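You operate a simulated robot arm through the tools that you are given. There is no shell and no other tool.

You run a simulated robot arm. Do the job below in one go: nothing can be reset, and whatever is moved stays where it is left.

Task
Let the dirty water out of the large basin and scrub off the grey scum.
Fine: wait till it has drained, stopper onto the drying mat, use the white brush and put it back. Set down upright: black stopper, white brush. What is to be rubbed or washed off counts as gone when no trace of it is left.

The check looks at the end state, three seconds after you hand in, the way a careful person would. Anything else that was tipped, shoved, dropped, spilled or broken makes it a failure. A push-on lid holds only when it is set on centred and level and pressed home; a screw cap is set on level and turned clockwise until tight.

Robot
A 6-joint arm with a two-finger parallel gripper, fixed in place. Base frame: the origin is on the floor under the middle of its stand, x ahead of it, y to its left, z up; the work surface is at about z = 0.91. Lengths are in m, angles in rad, forces in N, time in s.
With the tool pointing down near the work surface it reaches from about 0.36 to 0.76 m from the base axis. Its first joint turns from -1.152 to 1.152 rad. Payload 2.45 kg.
Tool frame: the origin (TCP) lies between the finger pads and is the grasp point; the fingertips stand 0.024 m ahead of it; z points along the fingers, y is the line along which they close. Largest opening 0.068 m; finger width 0.017, thickness 0.01; the body of the gripper, 0.04 by 0.07 m, starts 0.041 m behind the TCP.
Orientation is that of the tool frame in the base frame, as a unit quaternion [x, y, z, w]. With the fingers straight down and closing along the base's y, the tool's x points along the base's -x, its y along +y and its z along -z.

Tools
- The arm moves only by the tool send_rows. Its argument "motion" is text: rows parted by semicolons, each of 7 numbers parted by spaces: the shift along the base's x, y, z in m, then the turn, a rotation vector about the base's x, y, z in rad, then the finger opening in m, from 0 to 0.068. In form: dx dy dz rx ry rz hand; .... A call has 1 to 20 rows; each row shifts and turns the commanded pose from where the row before left it. A row lasts 0.2 s, in which the tool goes at most 0.05 m and 0.15 rad; a call with a longer step from one row to the next is refused whole, and so is a gripper value outside its range. A pose out of reach is approached as far as the arm can. The call stops where the force on the tool passes 40 N (or 10 N more than at its start, if that is more) or the arm is blocked; 0.2 s more then pass. The fingers move at their own pace (about 0.108 m/s each) and stop on an object; they squeeze with about 43 N. The grip force told is the motor's: it shows also when the fingers shut on nothing. Time passes only in rows, and 0.2 s behind the last, so rows that do not move let the fingers close. It gives the time, the measured TCP pose, the force on the tool (base axes), the opening and the grip force at its end, in the units of the frame above (readings bear some noise), with the torque about the TCP (base axes, N m) and any sound that the robot's microphone picked up.
- Cameras (640 x 400 px; columns grow to the right, rows downward): "scene" is fixed at [0.1771, 0.4228, 1.453]; the picture's right is [-0.66, -0.75, 0.00], its down [-0.44, 0.38, -0.81] and it looks along [0.61, -0.53, -0.58] (base axes); focal length 348 px, centre (320, 200). "wrist" rides on the gripper at [0.084, 0.011, -0.075] in the tool frame; the picture's right is [-0.13, 0.99, 0.00], its down [-0.60, -0.08, -0.79] and it looks along [-0.79, -0.10, 0.61] (tool axes); focal length 251 px, centre (320, 200). There is no depth. A picture from a camera that has moved, and an enlarged one, comes with that camera's place and axes in the base frame and with its lens. The place of the scene camera against the robot may be out by one fixed shift of up to 0.012 m in any direction.
- grab_frame(camera): a new picture of that camera. It takes no simulated time.
- close_up(camera, box): a new picture of the part [left, top, right, bottom] of that camera's present view, enlarged. It takes no simulated time.
- sign_off(): hands the job in; it is judged then, once.

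Places have to be worked out from the pictures, the camera data and where the tool is seen. Open the gripper and draw the arm clear of the work before you hand the job in, unless the task says otherwise.

The tools are called after "Request:" by a JSON object that holds its "method" and its "body". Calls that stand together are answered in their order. send_rows: Moves the arm, as the interface text tells. Its arguments: {"type":"object","properties":{"motion":{"type":"string"}},"required":["motion"]} The other tools are called the same way: grab_frame (camera) takes a picture; close_up (camera, box) takes an enlarged picture of a part of a camera's view; sign_off () hands the job in.

At the start:

```text
t: 0.0
position: [0.4738, -0.0699, 1.1671]
ee_rot: [0.0, 1.0, 0.0, 0.0]
contact_force: [0.7, 0.2, 0.5]
wrist_torque: [-0.01, 0.0, 0.01]
grip_width: 0.068
finger_force: 0.1
```

scene: 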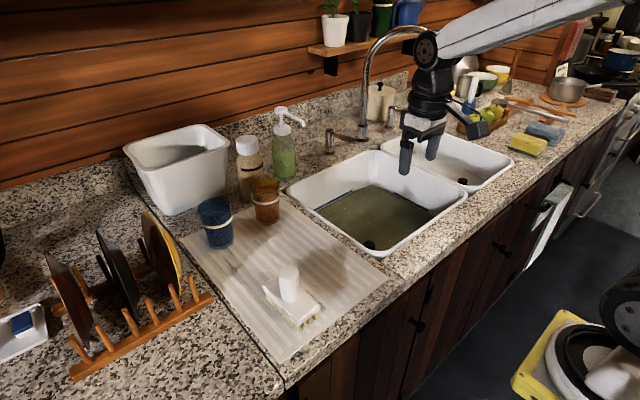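
wrist: 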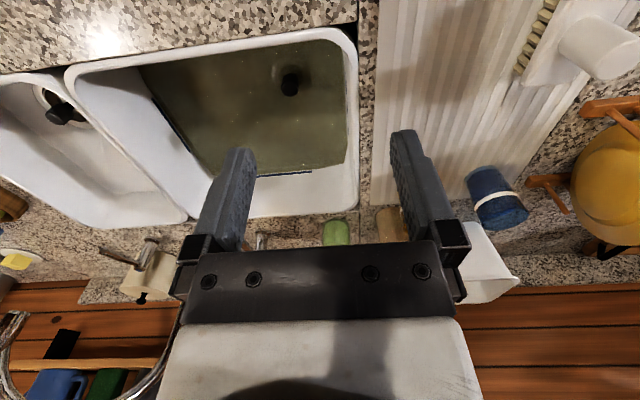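

I start by looking closely at the basin, stopper and brush in both cameras before moving.

Request:
{"method": "close_up", "body": {"camera": "scene", "box": [280, 130, 480, 260]}}

Request:
{"method": "close_up", "body": {"camera": "scene", "box": [230, 240, 390, 350]}}

Request:
{"method": "close_up", "body": {"camera": "wrist", "box": [60, 20, 380, 230]}}

Request:
{"method": "close_up", "body": {"camera": "wrist", "box": [440, 0, 640, 130]}}

```text
3.08 times, centred on (380, 195) of scene
camera zoom: at [0.1771, 0.4228, 1.453], right [-0.66, -0.75, 0.0], down [-0.44, 0.38, -0.81], along [0.61, -0.53, -0.58], focal length 1070 px, centre (135, 215)
```

zoom: 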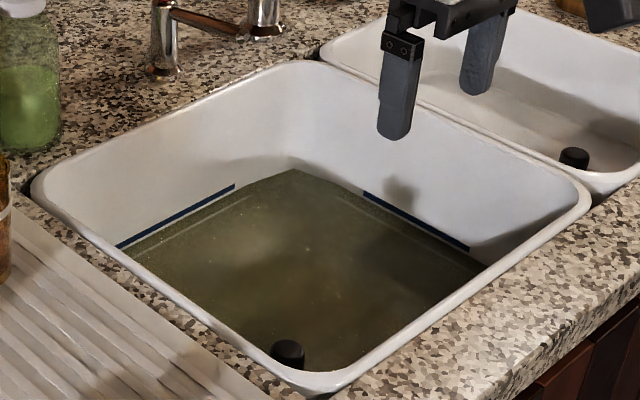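

```text
3.64 times, centred on (310, 295) of scene
camera zoom: at [0.1771, 0.4228, 1.453], right [-0.66, -0.75, 0.0], down [-0.44, 0.38, -0.81], along [0.61, -0.53, -0.58], focal length 1265 px, centre (356, -146)
```

zoom: 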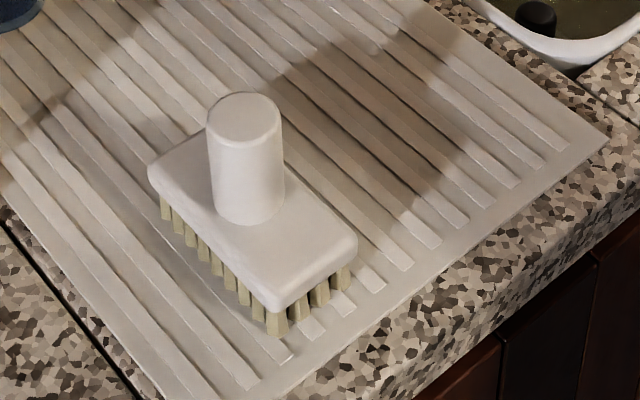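

```text
1.90 times, centred on (220, 125) of wrist
camera zoom: at [0.3896, -0.0586, 1.2419], right [0.13, 0.99, 0.0], down [0.6, -0.08, 0.79], along [0.79, -0.1, -0.61], focal length 479 px, centre (510, 343)
```

zoom: 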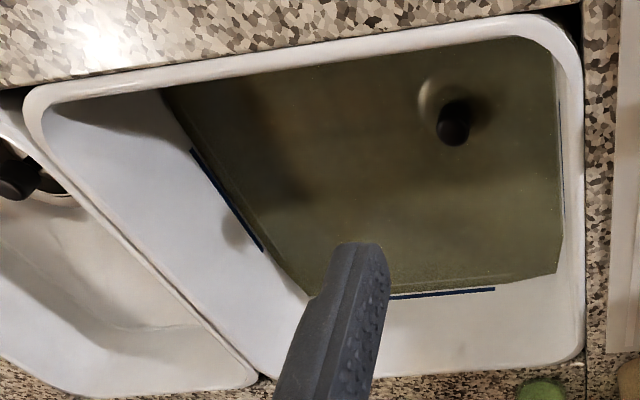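

```text
3.08 times, centred on (540, 65) of wrist
camera zoom: at [0.3896, -0.0586, 1.2419], right [0.13, 0.99, 0.0], down [0.6, -0.08, 0.79], along [0.79, -0.1, -0.61], focal length 774 px, centre (-357, 615)
```

zoom: 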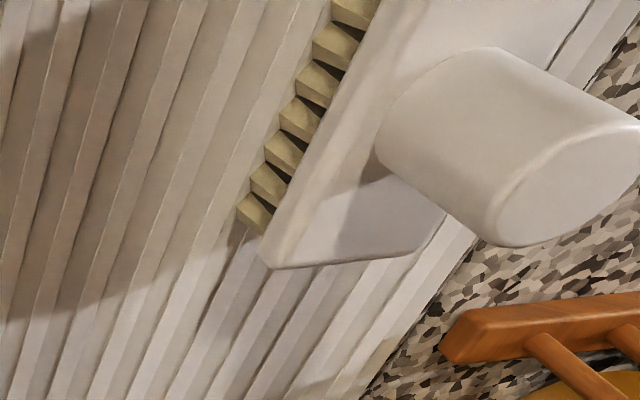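

The stopper triangulates to about (0.615, -0.140, top 0.80) and the brush handle to about (0.523, 0.19, top 1.005), with the brush's long side along x. I move above the stopper with the hand open for a closer look.

Request:
{"method": "send_rows", "body": {"motion": "0.024 -0.014 -0.02 0 0 0 0.068; 0.024 -0.014 -0.02 0 0 0 0.068; 0.024 -0.014 -0.02 0 0 0 0.068; 0.024 -0.014 -0.02 0 0 0 0.068; 0.024 -0.014 -0.02 0 0 0 0.068; 0 0 0 0 0 0 0.068"}}

Request:
{"method": "grab_frame", "body": {"camera": "wrist"}}

Request:
{"method": "grab_frame", "body": {"camera": "scene"}}

```text
t: 1.4
position: [0.593, -0.1432, 1.0687]
ee_rot: [-0.001, 1.0, 0.0, 0.0]
contact_force: [-0.1, 0.1, -0.4]
wrist_torque: [-0.03, 0.01, 0.03]
grip_width: 0.0678
finger_force: 0.1
```

```text
taken
camera wrist: at [0.5082, -0.1303, 1.1432], right [0.13, 0.99, 0.0], down [0.6, -0.08, 0.79], along [0.79, -0.1, -0.61], focal length 251 px, centre (320, 200)
```

wrist: 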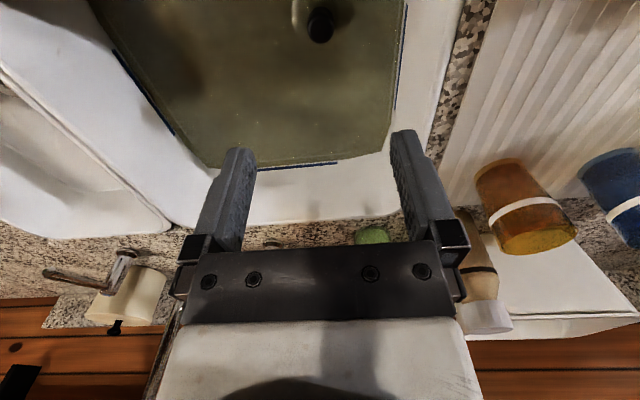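

```text
taken
```

scene: 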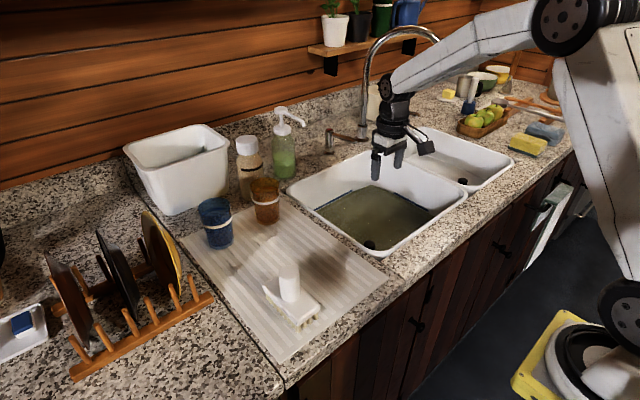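

The stopper shows up well in the wrist view. I enlarge it, and check where the faucet spout hangs relative to my path.

Request:
{"method": "close_up", "body": {"camera": "wrist", "box": [240, 0, 400, 100]}}

Request:
{"method": "close_up", "body": {"camera": "scene", "box": [320, 10, 500, 130]}}

Request:
{"method": "close_up", "body": {"camera": "scene", "box": [280, 150, 480, 275]}}

```text
4.00 times, centred on (320, 50) of wrist
camera zoom: at [0.5082, -0.1303, 1.1432], right [0.13, 0.99, 0.0], down [0.6, -0.08, 0.79], along [0.79, -0.1, -0.61], focal length 1006 px, centre (320, 800)
```

zoom: 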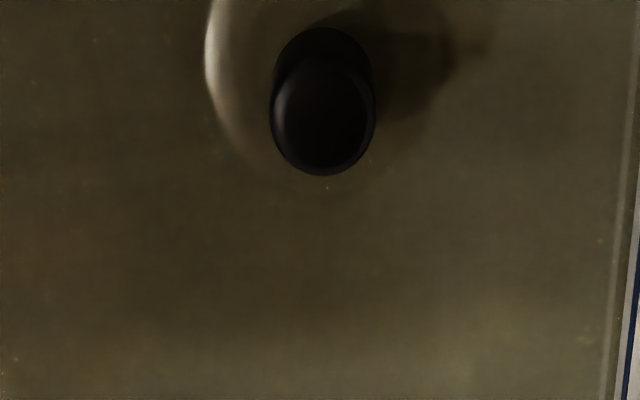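

```text
3.33 times, centred on (410, 70) of scene
camera zoom: at [0.1771, 0.4228, 1.453], right [-0.66, -0.75, 0.0], down [-0.44, 0.38, -0.81], along [0.61, -0.53, -0.58], focal length 1159 px, centre (20, 633)
```

zoom: 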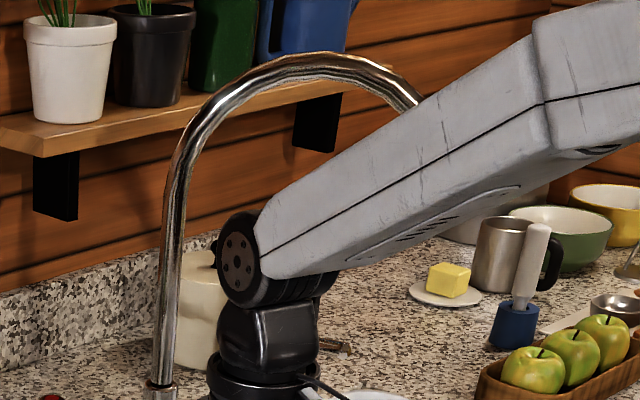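

```text
3.20 times, centred on (380, 212) of scene
camera zoom: at [0.1771, 0.4228, 1.453], right [-0.66, -0.75, 0.0], down [-0.44, 0.38, -0.81], along [0.61, -0.53, -0.58], focal length 1113 px, centre (128, 160)
```

zoom: 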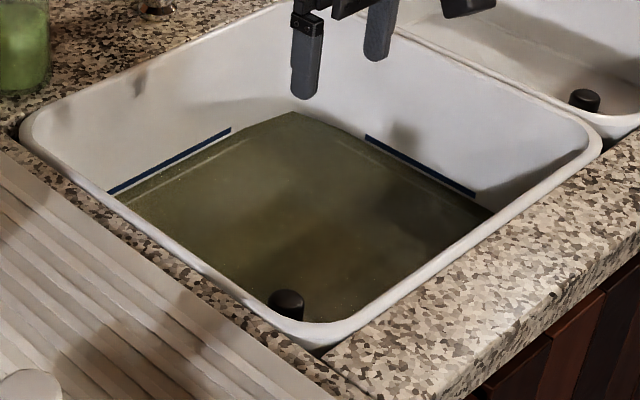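

Stopper appears centred on the hand's y within a few millimetres, and about 0.025 m further in x. I shift forward and descend to z about 0.90, still well above it, then look again.

Request:
{"method": "send_rows", "body": {"motion": "0.006 -0.0008 -0.034 0 0 0 0.068; 0.006 -0.0008 -0.034 0 0 0 0.068; 0.006 -0.0008 -0.034 0 0 0 0.068; 0.006 -0.0008 -0.034 0 0 0 0.068; 0.003 0 -0.034 0 0 0 0.068; 0 0 0 0 0 0 0.068"}}

Request:
{"method": "grab_frame", "body": {"camera": "wrist"}}

Request:
{"method": "close_up", "body": {"camera": "scene", "box": [280, 150, 480, 275]}}

```text
t: 2.8
position: [0.6245, -0.1428, 0.8933]
ee_rot: [0.0, 1.0, 0.0, 0.0]
contact_force: [-0.2, -0.1, 0.5]
wrist_torque: [-0.02, 0.01, 0.03]
grip_width: 0.0682
finger_force: 0.2
```

```text
taken
camera wrist: at [0.5396, -0.1306, 0.9684], right [0.13, 0.99, 0.0], down [0.6, -0.08, 0.79], along [0.79, -0.1, -0.61], focal length 251 px, centre (320, 200)
```

wrist: 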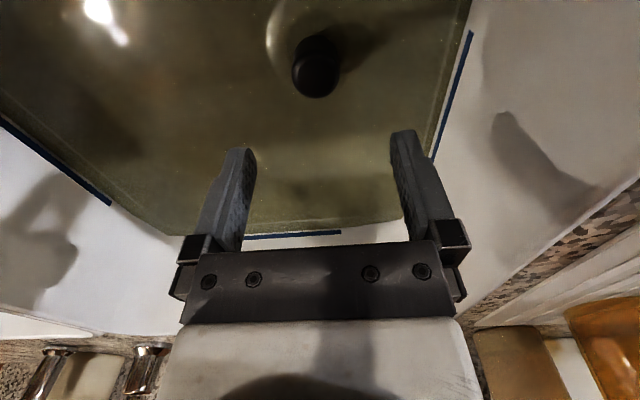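

```text
3.20 times, centred on (380, 212) of scene
camera zoom: at [0.1771, 0.4228, 1.453], right [-0.66, -0.75, 0.0], down [-0.44, 0.38, -0.81], along [0.61, -0.53, -0.58], focal length 1113 px, centre (128, 160)
```

zoom: 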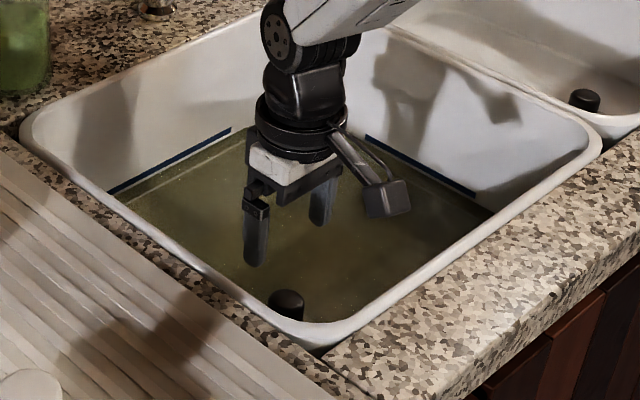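

Triangulating the two wrist views puts the stopper's top at about (0.628, -0.144, 0.787), about 34 mm across. I move down around it in small steps, still short of the floor.

Request:
{"method": "send_rows", "body": {"motion": "0.001 -0.0005 -0.02 0 0 0 0.068; 0.001 -0.0005 -0.02 0 0 0 0.068; 0.001 -0.0005 -0.02 0 0 0 0.068; 0.001 -0.0005 -0.02 0 0 0 0.068; 0 0 -0.015 0 0 0 0.068; 0 0 0 0 0 0 0.068"}}

Request:
{"method": "grab_frame", "body": {"camera": "wrist"}}

Request:
{"method": "close_up", "body": {"camera": "scene", "box": [320, 180, 440, 255]}}

```text
t: 4.2
position: [0.6236, -0.1467, 0.8035]
ee_rot: [0.0, 1.0, -0.001, 0.0]
contact_force: [-0.6, 0.0, 0.8]
wrist_torque: [0.04, -0.01, 0.0]
grip_width: 0.0684
finger_force: 0.1
```

```text
taken
camera wrist: at [0.5393, -0.135, 0.8784], right [0.13, 0.99, 0.0], down [0.6, -0.08, 0.79], along [0.79, -0.1, -0.61], focal length 251 px, centre (320, 200)
```

wrist: 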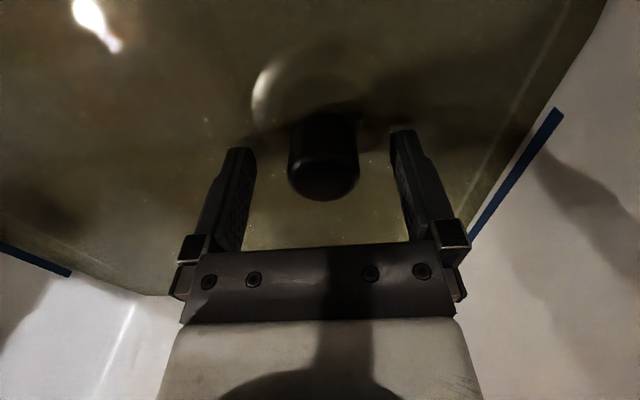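

```text
5.33 times, centred on (380, 218) of scene
camera zoom: at [0.1771, 0.4228, 1.453], right [-0.66, -0.75, 0.0], down [-0.44, 0.38, -0.81], along [0.61, -0.53, -0.58], focal length 1855 px, centre (0, 107)
```

zoom: 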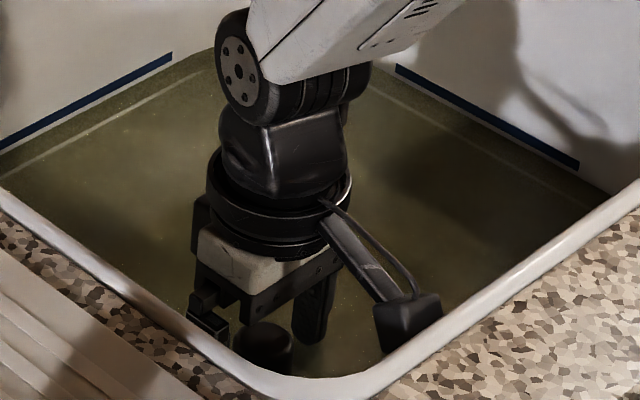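

The stopper is now centred between the pads (top near z 0.80, drain ring near z 0.74). I lower another 2 cm so the pads overlap the knob, then close.

Request:
{"method": "send_rows", "body": {"motion": "0.001 0 -0.01 0 0 0 0.068; 0.001 0 -0.01 0 0 0 0.068; 0 0 0 0 0 0 0.068; 0 0 0 0 0 0 0.03; 0 0 0 0 0 0 0.025; 0 0 0 0 0 0 0.025"}}

Request:
{"method": "grab_frame", "body": {"camera": "wrist"}}

```text
t: 5.6
position: [0.6276, -0.146, 0.7847]
ee_rot: [0.0, 1.0, 0.001, 0.002]
contact_force: [4.5, 6.1, 10.0]
wrist_torque: [0.19, -0.05, -0.06]
grip_width: 0.0435
finger_force: 43.1
```

```text
taken
camera wrist: at [0.5429, -0.1346, 0.8587], right [0.13, 0.99, 0.0], down [0.6, -0.08, 0.79], along [0.79, -0.1, -0.61], focal length 251 px, centre (320, 200)
```

wrist: 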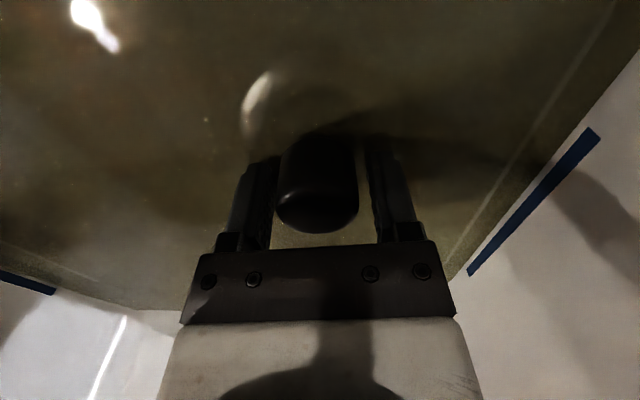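

The fingers stopped at 43.5 mm with full squeeze, so the stopper is held. I pull it straight up slowly.

Request:
{"method": "send_rows", "body": {"motion": "0 0 0 0 0 0 0.025; 0 0 0.005 0 0 0 0.025; 0 0 0.005 0 0 0 0.025; 0 0 0.01 0 0 0 0.025; 0 0 0.01 0 0 0 0.025; 0 0 0.01 0 0 0 0.025; 0 0 0 0 0 0 0.025"}}

Request:
{"method": "grab_frame", "body": {"camera": "wrist"}}

Request:
{"method": "close_up", "body": {"camera": "scene", "box": [320, 160, 440, 255]}}

```text
t: 7.2
position: [0.6273, -0.1456, 0.82]
ee_rot: [-0.001, 1.0, 0.0, 0.0]
contact_force: [0.7, -0.7, -1.1]
wrist_torque: [0.02, -0.05, 0.01]
grip_width: 0.0301
finger_force: 42.9
```

```text
taken
camera wrist: at [0.5428, -0.1342, 0.8951], right [0.13, 0.99, 0.0], down [0.6, -0.08, 0.79], along [0.79, -0.1, -0.61], focal length 251 px, centre (320, 200)
```

wrist: 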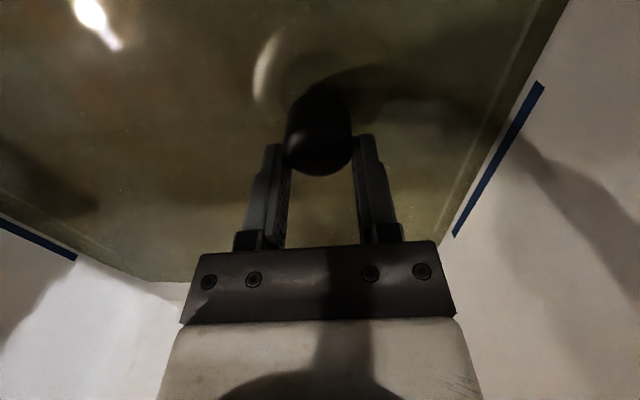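

```text
4.21 times, centred on (380, 208) of scene
camera zoom: at [0.1771, 0.4228, 1.453], right [-0.66, -0.75, 0.0], down [-0.44, 0.38, -0.81], along [0.61, -0.53, -0.58], focal length 1464 px, centre (67, 168)
```

zoom: 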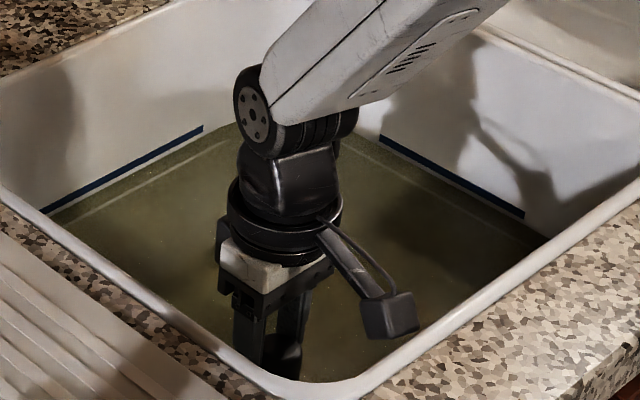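

The opening fell to 30 mm and the knob sits lower in the view, so the fingers seem to have slid up rather than lifted it. I take enlarged views before the next step.

Request:
{"method": "close_up", "body": {"camera": "wrist", "box": [220, 40, 420, 240]}}

Request:
{"method": "close_up", "body": {"camera": "scene", "box": [350, 215, 410, 255]}}

```text
2.00 times, centred on (320, 140) of wrist
camera zoom: at [0.5428, -0.1342, 0.8951], right [0.13, 0.99, 0.0], down [0.6, -0.08, 0.79], along [0.79, -0.1, -0.61], focal length 503 px, centre (320, 320)
```

zoom: 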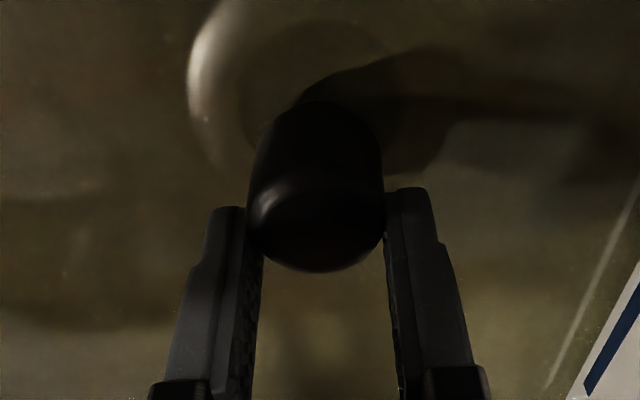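

```text
10.00 times, centred on (380, 235) of scene
camera zoom: at [0.1771, 0.4228, 1.453], right [-0.66, -0.75, 0.0], down [-0.44, 0.38, -0.81], along [0.61, -0.53, -0.58], focal length 3478 px, centre (-280, -150)
```

zoom: 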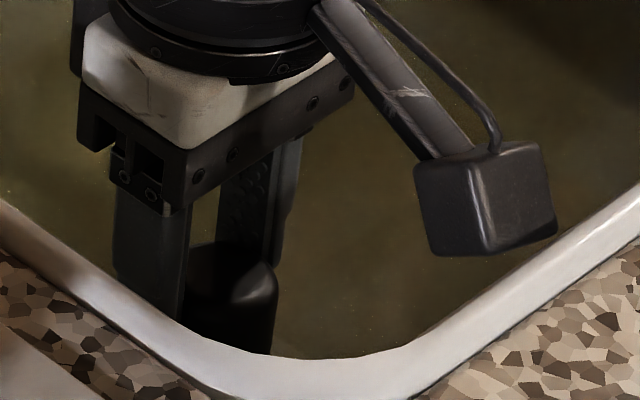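

Comparing rows with the pre-grip view, the stopper hasn't moved; the tips had closed on its wider, sloped lower part and slid off. I'll open, go back down slightly higher than before and inspect.

Request:
{"method": "send_rows", "body": {"motion": "0 0 0 0 0 0 0.06; 0 0 0 0 0 0 0.06; 0 -0.0005 -0.01 0 0 0 0.06; 0 -0.0005 -0.01 0 0 0 0.06; 0 0 -0.006 0 0 0 0.06; 0 0 0 0 0 0 0.06"}}

Request:
{"method": "close_up", "body": {"camera": "wrist", "box": [220, 40, 420, 240]}}

```text
t: 8.6
position: [0.6264, -0.1489, 0.7959]
ee_rot: [0.0, 1.0, 0.0, 0.0]
contact_force: [-0.5, 0.7, 0.4]
wrist_torque: [-0.02, -0.02, -0.03]
grip_width: 0.06
finger_force: 0.0
```

```text
2.00 times, centred on (320, 140) of wrist
camera zoom: at [0.5429, -0.1359, 0.8702], right [0.13, 0.99, 0.0], down [0.6, -0.08, 0.79], along [0.79, -0.1, -0.61], focal length 503 px, centre (320, 320)
```

zoom: 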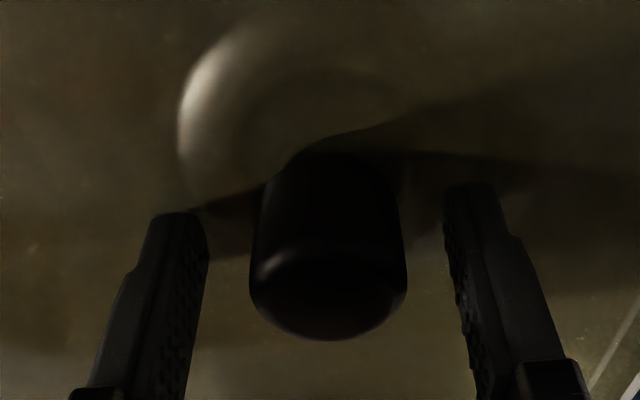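

Re-reading the view (image bottom is up), the knob's top is at about (0.618, -0.143, 0.805) and 31 mm across, so I was gripping 8 mm too far in x and too low onto its flange. I shift back 8 mm, +2.5 mm in y, stay at z about 0.798, and close.

Request:
{"method": "send_rows", "body": {"motion": "-0.004 0.0012 0.001 0 0 0 0.06; -0.004 0.0013 0.001 0 0 0 0.06; 0 0 0 0 0 0 0.06; 0 0 0 0 0 0 0.02; 0 0 0 0 0 0 0.02; 0 0 0 0 0 0 0.02"}}

Request:
{"method": "close_up", "body": {"camera": "wrist", "box": [220, 40, 420, 240]}}

```text
t: 10.0
position: [0.623, -0.1473, 0.8006]
ee_rot: [0.0, 1.0, 0.0, 0.004]
contact_force: [32.9, -4.3, -6.1]
wrist_torque: [0.37, 1.87, 0.4]
grip_width: 0.0301
finger_force: 42.8
```

```text
2.00 times, centred on (320, 140) of wrist
camera zoom: at [0.5386, -0.1337, 0.8741], right [0.13, 0.99, 0.0], down [0.6, -0.08, 0.8], along [0.79, -0.1, -0.6], focal length 503 px, centre (320, 320)
```

zoom: 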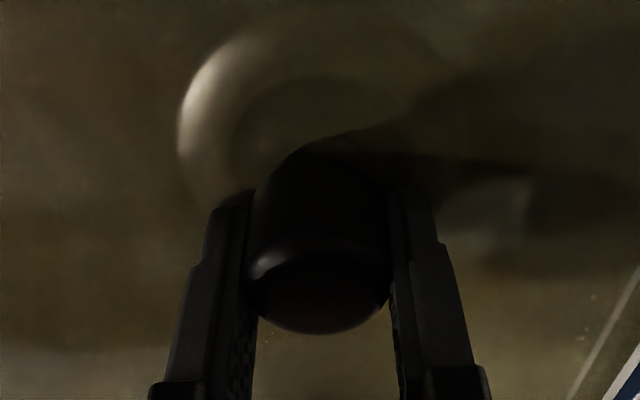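

The hand reads x 0.623 with 33 N pushing it toward +x: the camera housing is resting on the near basin wall. The knob is still within the pads, so I relax the commanded x by 4 mm to take off the wall force, then pull up a few millimetres and check.

Request:
{"method": "send_rows", "body": {"motion": "0.002 0 0 0 0 0 0.02; 0.002 0 0 0 0 0 0.02; 0.0005 0 0 0 0 0 0.02; 0 0 0.003 0 0 0 0.02; 0 0 0.003 0 0 0 0.02; 0 0 0.003 0 0 0 0.02"}}

Request:
{"method": "close_up", "body": {"camera": "wrist", "box": [220, 40, 420, 240]}}

```text
t: 11.4
position: [0.6227, -0.144, 0.806]
ee_rot: [0.0, 1.0, 0.0, 0.001]
contact_force: [19.4, 1.2, -13.2]
wrist_torque: [-0.13, 0.22, -0.18]
grip_width: 0.0299
finger_force: 43.0
```

```text
2.00 times, centred on (320, 140) of wrist
camera zoom: at [0.5387, -0.1317, 0.8809], right [0.13, 0.99, 0.0], down [0.6, -0.08, 0.79], along [0.79, -0.1, -0.61], focal length 503 px, centre (320, 320)
```

zoom: 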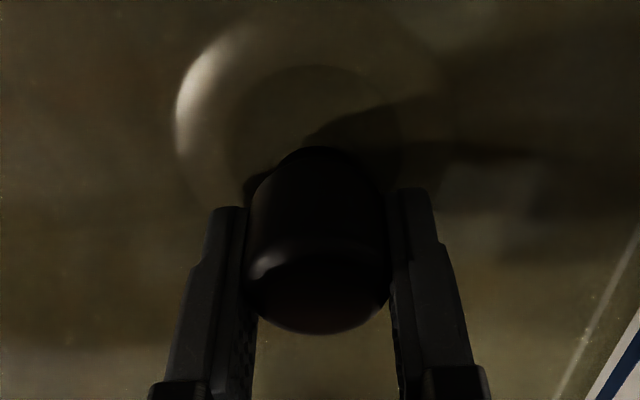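

The knob keeps its place in the view while the ring recedes: it is coming up with the hand, 13 N of pull. I continue lifting gently.

Request:
{"method": "send_rows", "body": {"motion": "0.001 0 0.004 0 0 0 0.02; 0 0 0.004 0 0 0 0.02; 0 0 0.005 0 0 0 0.02; 0 0 0.005 0 0 0 0.02; 0 0 0.005 0 0 0 0.02; 0 0 0 0 0 0 0.02"}}

Request:
{"method": "grab_frame", "body": {"camera": "wrist"}}

Request:
{"method": "grab_frame", "body": {"camera": "scene"}}

```text
t: 12.8
position: [0.625, -0.1456, 0.8312]
ee_rot: [0.0, 1.0, 0.0, 0.001]
contact_force: [0.5, 0.2, -1.6]
wrist_torque: [0.02, 0.0, -0.01]
grip_width: 0.0303
finger_force: 42.7
```

```text
taken
camera wrist: at [0.54, -0.1328, 0.9057], right [0.13, 0.99, 0.0], down [0.6, -0.08, 0.79], along [0.79, -0.1, -0.61], focal length 251 px, centre (320, 200)
```

wrist: 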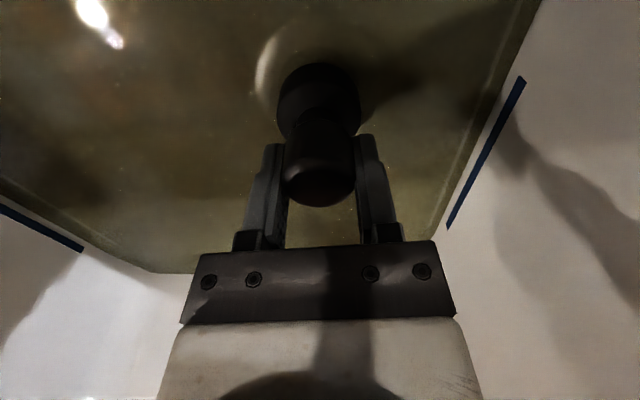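

```text
taken
```

scene: 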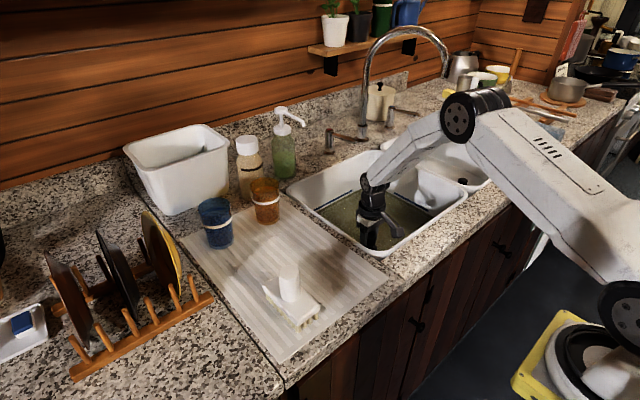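

The stopper is free (a wide plug below the knob, about 1.6 N). I lift it above the rim and watch the water level.

Request:
{"method": "send_rows", "body": {"motion": "0 0 0.02 0 0 0 0.02; 0 0 0.03 0 0 0 0.02; 0 0 0.03 0 0 0 0.02; 0 0 0.03 0 0 0 0.02; 0 0 0.03 0 0 0 0.02; 0 0 0.03 0 0 0 0.02; 0 0 0 0 0 0 0.02"}}

Request:
{"method": "grab_frame", "body": {"camera": "wrist"}}

Request:
{"method": "close_up", "body": {"camera": "scene", "box": [280, 100, 480, 260]}}

```text
t: 14.4
position: [0.6271, -0.1445, 0.998]
ee_rot: [0.0, 1.0, 0.0, 0.0]
contact_force: [-0.6, -0.5, -1.1]
wrist_torque: [0.0, 0.02, -0.05]
grip_width: 0.0303
finger_force: 43.0
```

```text
taken
camera wrist: at [0.5432, -0.1324, 1.0738], right [0.13, 0.99, 0.0], down [0.6, -0.08, 0.79], along [0.79, -0.1, -0.61], focal length 251 px, centre (320, 200)
```

wrist: 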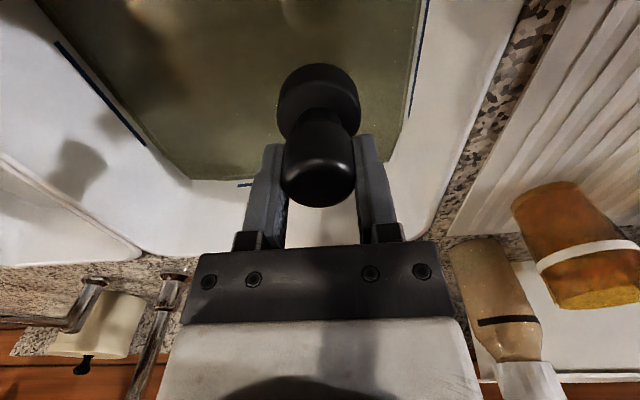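

```text
2.50 times, centred on (380, 180) of scene
camera zoom: at [0.1771, 0.4228, 1.453], right [-0.66, -0.75, 0.0], down [-0.44, 0.38, -0.81], along [0.61, -0.53, -0.58], focal length 870 px, centre (170, 250)
```

zoom: 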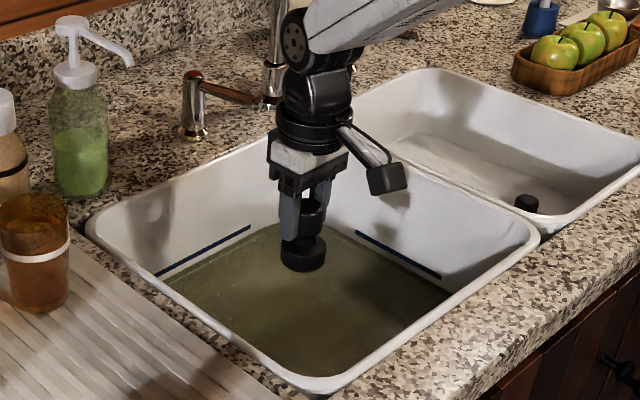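

The stopper hangs clean with its plug base about 5–6 cm below the TCP. The mat spans roughly x 0.45–0.84, y 0.01–0.27 with free room near (0.59, 0.09), so I carry it there above rim height.

Request:
{"method": "send_rows", "body": {"motion": "0 0 0.03 0 0 0 0.02; -0.005 0.02 0.005 0 0 0 0.02; -0.006 0.04 0 0 0 0 0.02; -0.006 0.04 0 0 0 0 0.02; -0.006 0.04 0 0 0 0 0.02; -0.006 0.04 0 0 0 0 0.02; -0.004 0.035 0 0 0 0 0.02; 0 0.02 0 0 0 0 0.02; 0 0 0 0 0 0 0.02"}}

Request:
{"method": "grab_frame", "body": {"camera": "wrist"}}

Request:
{"method": "grab_frame", "body": {"camera": "scene"}}

```text
t: 16.4
position: [0.5913, 0.0907, 1.0348]
ee_rot: [0.0, 1.0, 0.0, 0.0]
contact_force: [0.1, -0.8, -0.5]
wrist_torque: [0.04, 0.01, 0.01]
grip_width: 0.0301
finger_force: 43.3
```

```text
taken
camera wrist: at [0.5072, 0.1023, 1.1091], right [0.13, 0.99, 0.0], down [0.6, -0.08, 0.79], along [0.79, -0.1, -0.61], focal length 251 px, centre (320, 200)
```

wrist: 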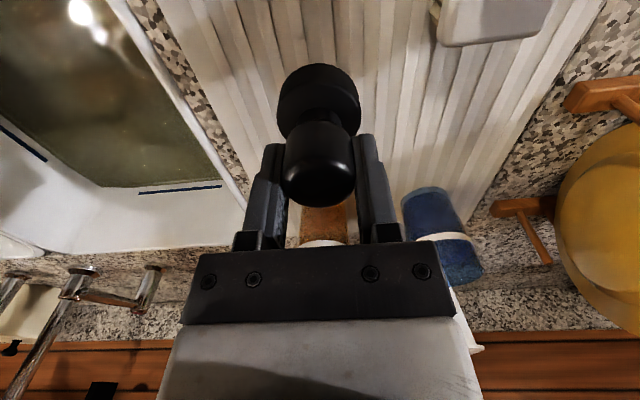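

```text
taken
```

scene: 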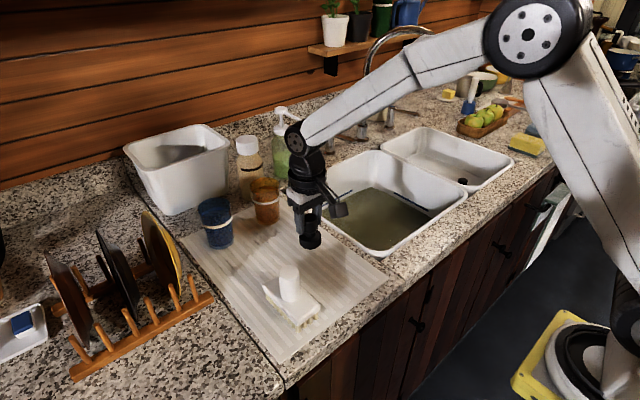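

Water is already lower. I descend over the free patch of the mat, keeping the last centimetres for small steps.

Request:
{"method": "send_rows", "body": {"motion": "0 0 -0.015 0 0 0 0.02; 0 0 -0.015 0 0 0 0.02; 0 0 -0.01 0 0 0 0.02; 0 0 -0.005 0 0 0 0.02; 0 0 -0.004 0 0 0 0.02; 0 0 0 0 0 0 0.02"}}

Request:
{"method": "close_up", "body": {"camera": "scene", "box": [260, 190, 380, 290]}}

Request:
{"method": "grab_frame", "body": {"camera": "wrist"}}

```text
t: 17.8
position: [0.5897, 0.0927, 0.9855]
ee_rot: [0.001, 1.0, 0.001, 0.001]
contact_force: [0.2, 0.9, -1.1]
wrist_torque: [-0.01, 0.02, -0.01]
grip_width: 0.0302
finger_force: 43.0
```

```text
4.00 times, centred on (320, 240) of scene
camera zoom: at [0.1771, 0.4228, 1.453], right [-0.66, -0.75, 0.0], down [-0.44, 0.38, -0.81], along [0.61, -0.53, -0.58], focal length 1391 px, centre (320, 40)
```

zoom: 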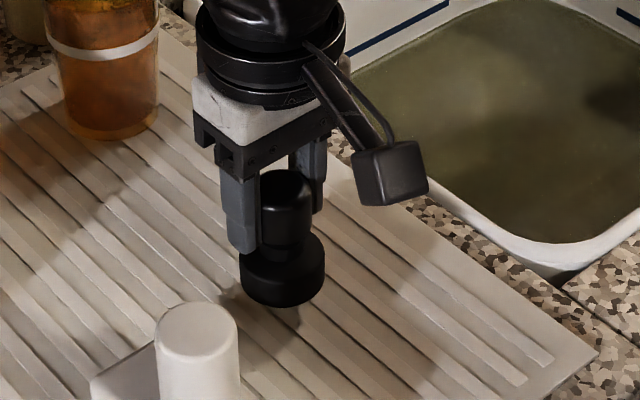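

```text
taken
camera wrist: at [0.5063, 0.1037, 1.0608], right [0.13, 0.99, 0.0], down [0.6, -0.08, 0.79], along [0.79, -0.1, -0.61], focal length 251 px, centre (320, 200)
```

wrist: 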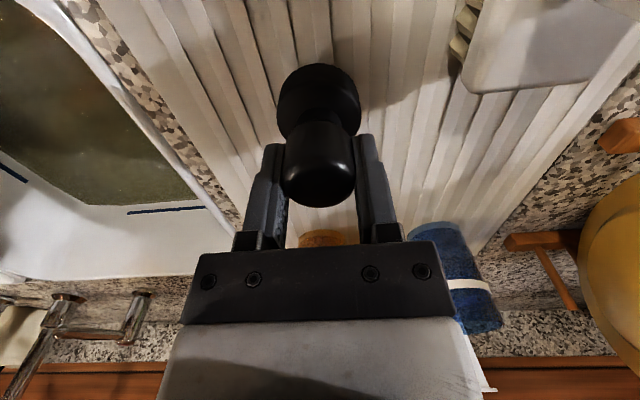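

The base looks within about a centimetre of the mat. I step down in 2 mm rows and read the force.

Request:
{"method": "send_rows", "body": {"motion": "0 0 -0.002 0 0 0 0.02; 0 0 -0.002 0 0 0 0.02; 0 0 -0.002 0 0 0 0.02; 0 0 0 0 0 0 0.02"}}

Request:
{"method": "close_up", "body": {"camera": "scene", "box": [290, 220, 350, 280]}}

```text
t: 18.8
position: [0.5912, 0.0898, 0.9805]
ee_rot: [0.001, 1.0, 0.0, 0.0]
contact_force: [0.5, 0.2, -1.4]
wrist_torque: [0.02, 0.03, -0.01]
grip_width: 0.0301
finger_force: 43.1
```

```text
6.67 times, centred on (320, 250) of scene
camera zoom: at [0.1771, 0.4228, 1.453], right [-0.66, -0.75, 0.0], down [-0.44, 0.38, -0.81], along [0.61, -0.53, -0.58], focal length 2319 px, centre (320, -133)
```

zoom: 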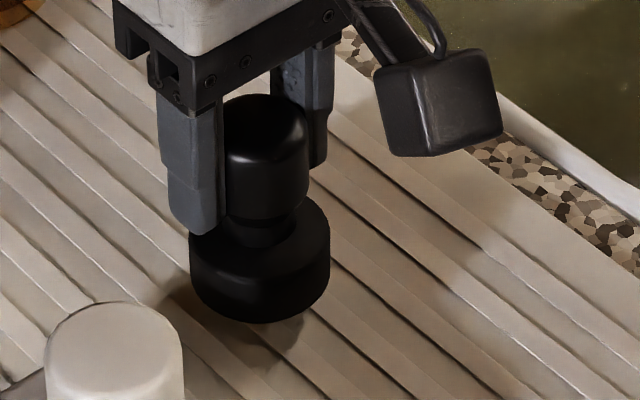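

The shadow is still a bit apart from the base and force is only the weight. I continue down.

Request:
{"method": "send_rows", "body": {"motion": "0 0 -0.002 0 0 0 0.02; 0 0 -0.002 0 0 0 0.02; 0 0 -0.002 0 0 0 0.02; 0 0 -0.002 0 0 0 0.02; 0 0 0 0 0 0 0.02"}}

Request:
{"method": "close_up", "body": {"camera": "scene", "box": [290, 220, 350, 280]}}

```text
t: 20.0
position: [0.5913, 0.091, 0.9747]
ee_rot: [0.0, 1.0, 0.001, 0.0]
contact_force: [-7.8, 0.2, 14.9]
wrist_torque: [0.03, 0.3, 0.01]
grip_width: 0.03
finger_force: 42.3
```

```text
6.67 times, centred on (320, 250) of scene
camera zoom: at [0.1766, 0.4228, 1.4531], right [-0.66, -0.75, 0.0], down [-0.44, 0.38, -0.81], along [0.61, -0.53, -0.58], focal length 2319 px, centre (320, -133)
```

zoom: 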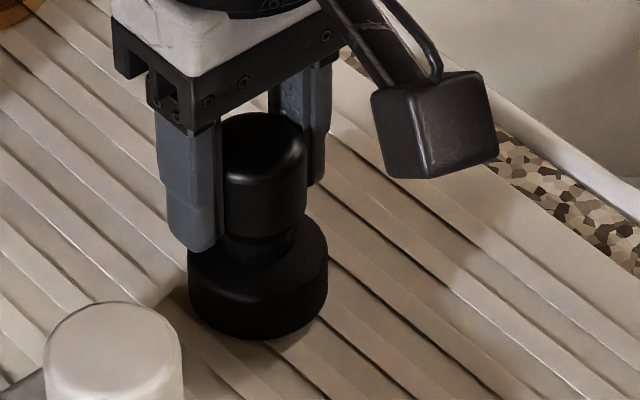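

Contact at 15 N: it stands on the mat. I ease up 2 mm on the command to unload, then open the fingers.

Request:
{"method": "send_rows", "body": {"motion": "0 0 0.001 0 0 0 0.02; 0 0 0.001 0 0 0 0.02; 0 0 0 0 0 0 0.034; 0 0 0 0 0 0 0.045; 0 0 0 0 0 0 0.06; 0 0 0 0 0 0 0.06"}}

Request:
{"method": "close_up", "body": {"camera": "scene", "box": [290, 220, 350, 280]}}

Request:
{"method": "grab_frame", "body": {"camera": "wrist"}}

```text
t: 21.4
position: [0.5919, 0.0916, 0.9727]
ee_rot: [0.0, 1.0, 0.0, 0.0]
contact_force: [-0.1, -0.2, 0.1]
wrist_torque: [-0.01, 0.02, 0.01]
grip_width: 0.0599
finger_force: 0.0
```

```text
6.67 times, centred on (320, 250) of scene
camera zoom: at [0.1771, 0.4228, 1.453], right [-0.66, -0.75, 0.0], down [-0.44, 0.38, -0.81], along [0.61, -0.53, -0.58], focal length 2319 px, centre (320, -133)
```

zoom: 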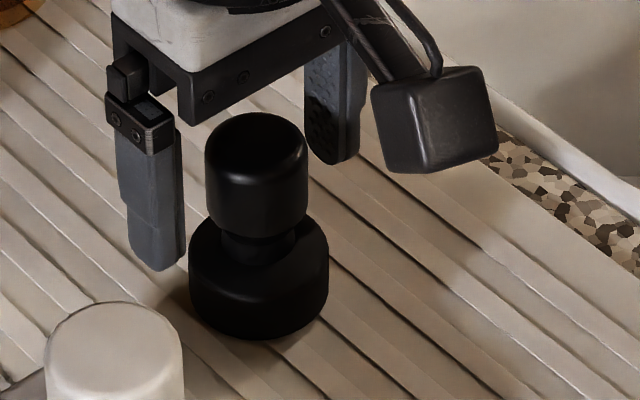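

```text
taken
camera wrist: at [0.5077, 0.1024, 1.0486], right [0.13, 0.99, 0.0], down [0.6, -0.08, 0.79], along [0.79, -0.1, -0.61], focal length 251 px, centre (320, 200)
```

wrist: 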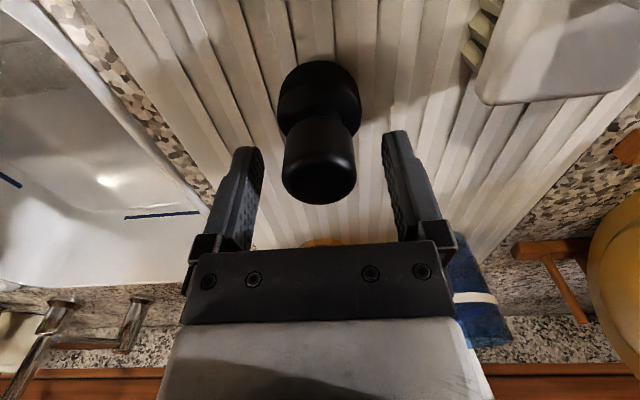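

Stopper stands upright on the mat, released. I rise straight up and back toward a view over the basin to see what the drained water left.

Request:
{"method": "send_rows", "body": {"motion": "0 0 0.03 0 0 0 0.068; 0 0 0.04 0 0 0 0.068; 0 0 0.04 0 0 0 0.068; 0 0 0.04 0 0 0 0.068; -0.02 -0.04 0.01 0 0 0 0.068; -0.02 -0.04 0.01 0 0 0 0.068; -0.02 -0.04 0.01 0 0 0 0.068; -0.02 -0.04 0.01 0 0 0 0.068; -0.02 -0.04 0 0 0 0 0.068; 0 -0.04 0 0 0 0 0.068; 0 0 0 0 0 0 0.068"}}

Request:
{"method": "grab_frame", "body": {"camera": "wrist"}}

Request:
{"method": "grab_frame", "body": {"camera": "scene"}}

Request:
{"method": "close_up", "body": {"camera": "scene", "box": [280, 130, 480, 265]}}

```text
t: 23.8
position: [0.491, -0.1483, 1.1631]
ee_rot: [0.001, 1.0, -0.001, -0.001]
contact_force: [-0.7, 0.4, -0.3]
wrist_torque: [0.01, 0.03, -0.01]
grip_width: 0.068
finger_force: 0.1
```

```text
taken
camera wrist: at [0.4067, -0.1368, 1.2385], right [0.13, 0.99, 0.0], down [0.6, -0.08, 0.79], along [0.79, -0.1, -0.61], focal length 251 px, centre (320, 200)
```

wrist: 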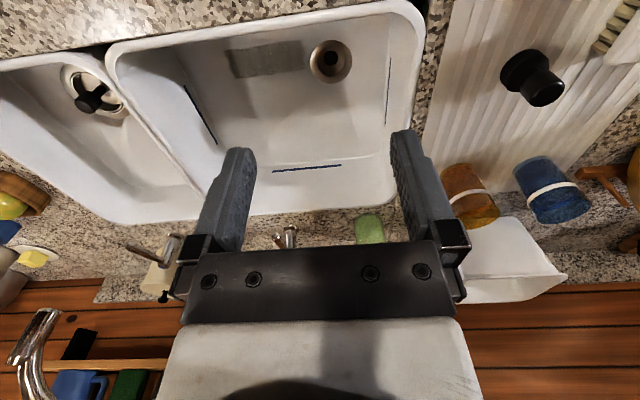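

```text
taken
```

scene: 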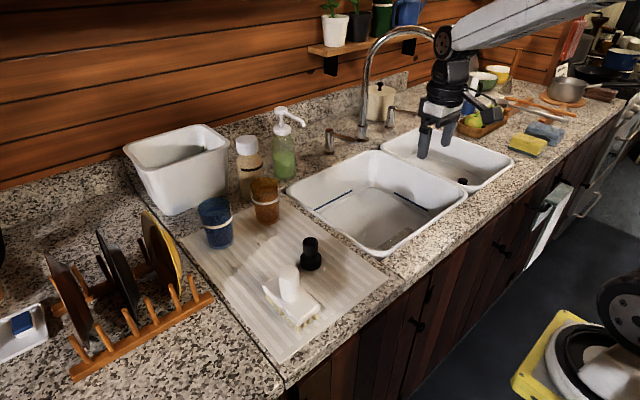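

```text
2.96 times, centred on (380, 198) of scene
camera zoom: at [0.1771, 0.4228, 1.453], right [-0.66, -0.75, 0.0], down [-0.44, 0.38, -0.81], along [0.61, -0.53, -0.58], focal length 1030 px, centre (142, 207)
```

zoom: 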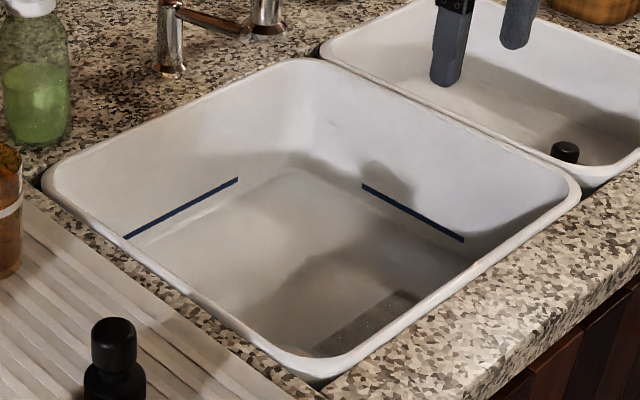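

The basin is drained; a grey rectangular scum patch shows on the basin floor beside the drain. The navy strips on the walls are separate markings. I enlarge the patch to locate it.

Request:
{"method": "close_up", "body": {"camera": "wrist", "box": [200, 20, 400, 145]}}

Request:
{"method": "close_up", "body": {"camera": "scene", "box": [360, 200, 440, 250]}}

```text
3.20 times, centred on (300, 82) of wrist
camera zoom: at [0.4067, -0.1368, 1.2385], right [0.13, 0.99, 0.0], down [0.6, -0.08, 0.79], along [0.79, -0.1, -0.61], focal length 805 px, centre (384, 576)
```

zoom: 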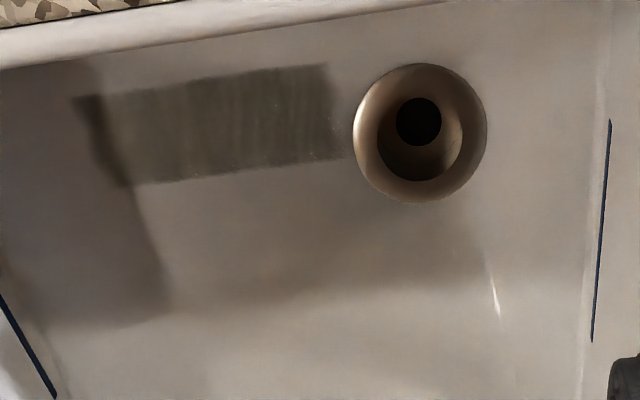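

```text
8.00 times, centred on (400, 225) of scene
camera zoom: at [0.1771, 0.4228, 1.453], right [-0.66, -0.75, 0.0], down [-0.44, 0.38, -0.81], along [0.61, -0.53, -0.58], focal length 2782 px, centre (-320, 0)
```

zoom: 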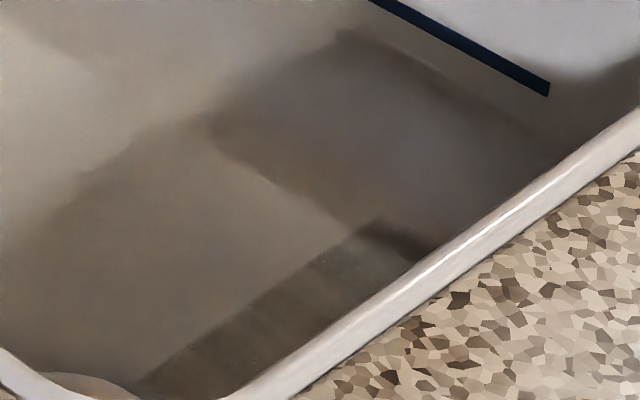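

Patch estimate on the basin floor: x 0.575–0.625, y -0.326 to -0.188, with the drain at (0.616, -0.142). Now I go above the brush to locate its handle precisely.

Request:
{"method": "send_rows", "body": {"motion": "0 0.037 -0.005 0 0 0 0.068; 0 0.037 -0.005 0 0 0 0.068; 0 0.037 -0.005 0 0 0 0.068; 0 0.037 -0.005 0 0 0 0.068; 0 0.037 -0.005 0 0 0 0.068; 0 0.037 -0.005 0 0 0 0.068; 0 0.037 -0.005 0 0 0 0.068; 0 0.037 -0.005 0 0 0 0.068; 0 0.037 -0.005 0 0 0 0.068; 0 0 0 0 0 0 0.068"}}

Request:
{"method": "grab_frame", "body": {"camera": "wrist"}}

Request:
{"method": "grab_frame", "body": {"camera": "scene"}}

```text
t: 26.0
position: [0.4907, 0.1835, 1.1184]
ee_rot: [0.0, 1.0, 0.0, 0.001]
contact_force: [-0.4, 0.0, -0.3]
wrist_torque: [-0.01, -0.02, 0.02]
grip_width: 0.0681
finger_force: 0.0
```

```text
taken
camera wrist: at [0.4064, 0.1958, 1.1927], right [0.13, 0.99, 0.0], down [0.6, -0.08, 0.79], along [0.79, -0.1, -0.61], focal length 251 px, centre (320, 200)
```

wrist: 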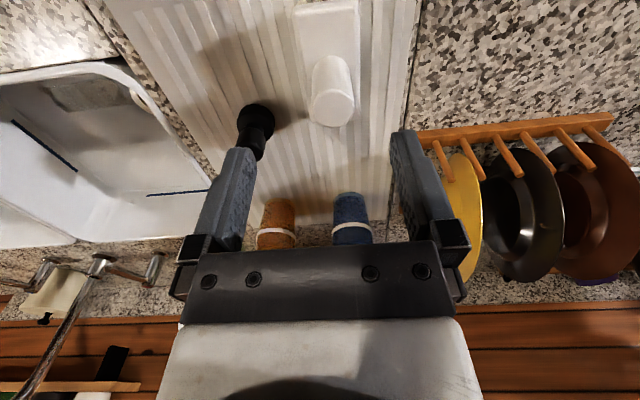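

```text
taken
```

scene: 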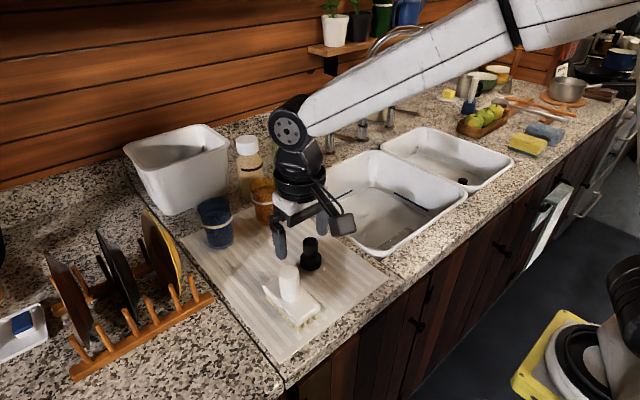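

Request:
{"method": "close_up", "body": {"camera": "wrist", "box": [270, 0, 390, 140]}}

Request:
{"method": "close_up", "body": {"camera": "scene", "box": [250, 250, 340, 335]}}

```text
2.86 times, centred on (330, 70) of wrist
camera zoom: at [0.4064, 0.1958, 1.1927], right [0.13, 0.99, 0.0], down [0.6, -0.08, 0.79], along [0.79, -0.1, -0.61], focal length 718 px, centre (291, 571)
```

zoom: 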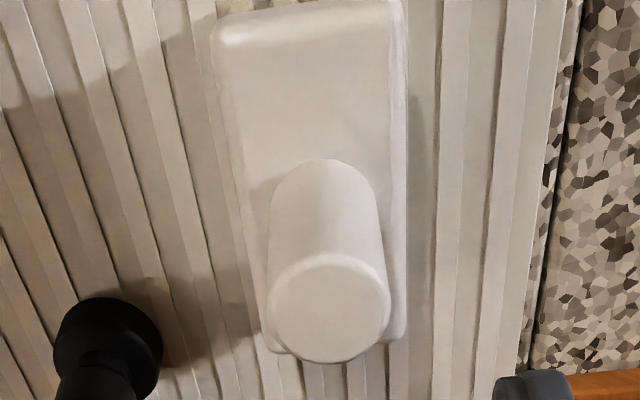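

```text
4.71 times, centred on (295, 292) of scene
camera zoom: at [0.1771, 0.4228, 1.453], right [-0.66, -0.75, 0.0], down [-0.44, 0.38, -0.81], along [0.61, -0.53, -0.58], focal length 1637 px, centre (438, -235)
```

zoom: 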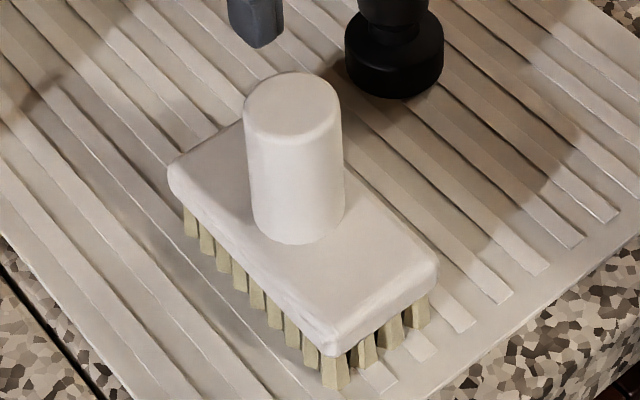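

Handle top triangulates to (0.524, 0.192, 1.008), about 35 mm across. I move over it and stop with tips just above its top to check alignment.

Request:
{"method": "send_rows", "body": {"motion": "0.008 0.002 -0.015 0 0 0 0.068; 0.008 0.002 -0.015 0 0 0 0.068; 0.008 0.002 -0.015 0 0 0 0.068; 0.008 0.001 -0.015 0 0 0 0.068; 0.001 0 -0.008 0 0 0 0.068; 0 0 0 0 0 0 0.068"}}

Request:
{"method": "grab_frame", "body": {"camera": "wrist"}}

Request:
{"method": "close_up", "body": {"camera": "scene", "box": [250, 220, 350, 335]}}

```text
t: 27.4
position: [0.5248, 0.1911, 1.0504]
ee_rot: [-0.001, 1.0, 0.0, 0.0]
contact_force: [0.1, 0.4, 0.0]
wrist_torque: [0.02, -0.02, -0.01]
grip_width: 0.0677
finger_force: 0.1
```

```text
taken
camera wrist: at [0.4402, 0.2027, 1.1243], right [0.13, 0.99, 0.0], down [0.6, -0.08, 0.79], along [0.79, -0.1, -0.61], focal length 251 px, centre (320, 200)
```

wrist: 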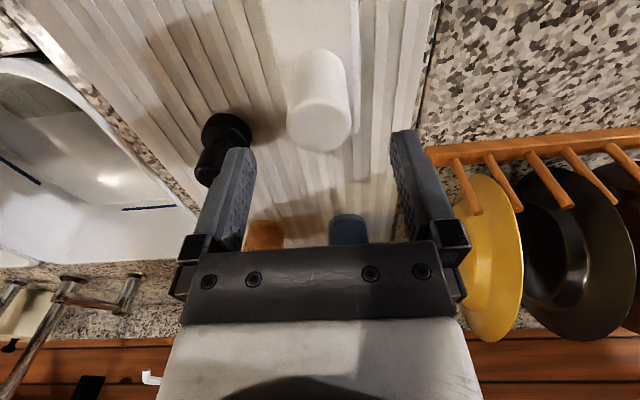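

```text
3.48 times, centred on (300, 278) of scene
camera zoom: at [0.1771, 0.4228, 1.453], right [-0.66, -0.75, 0.0], down [-0.44, 0.38, -0.81], along [0.61, -0.53, -0.58], focal length 1210 px, centre (390, -70)
```

zoom: 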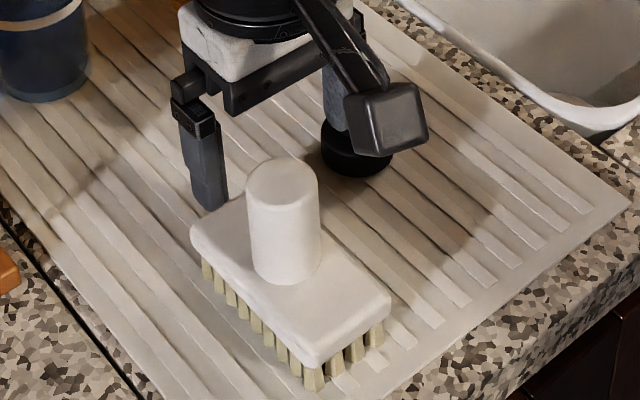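

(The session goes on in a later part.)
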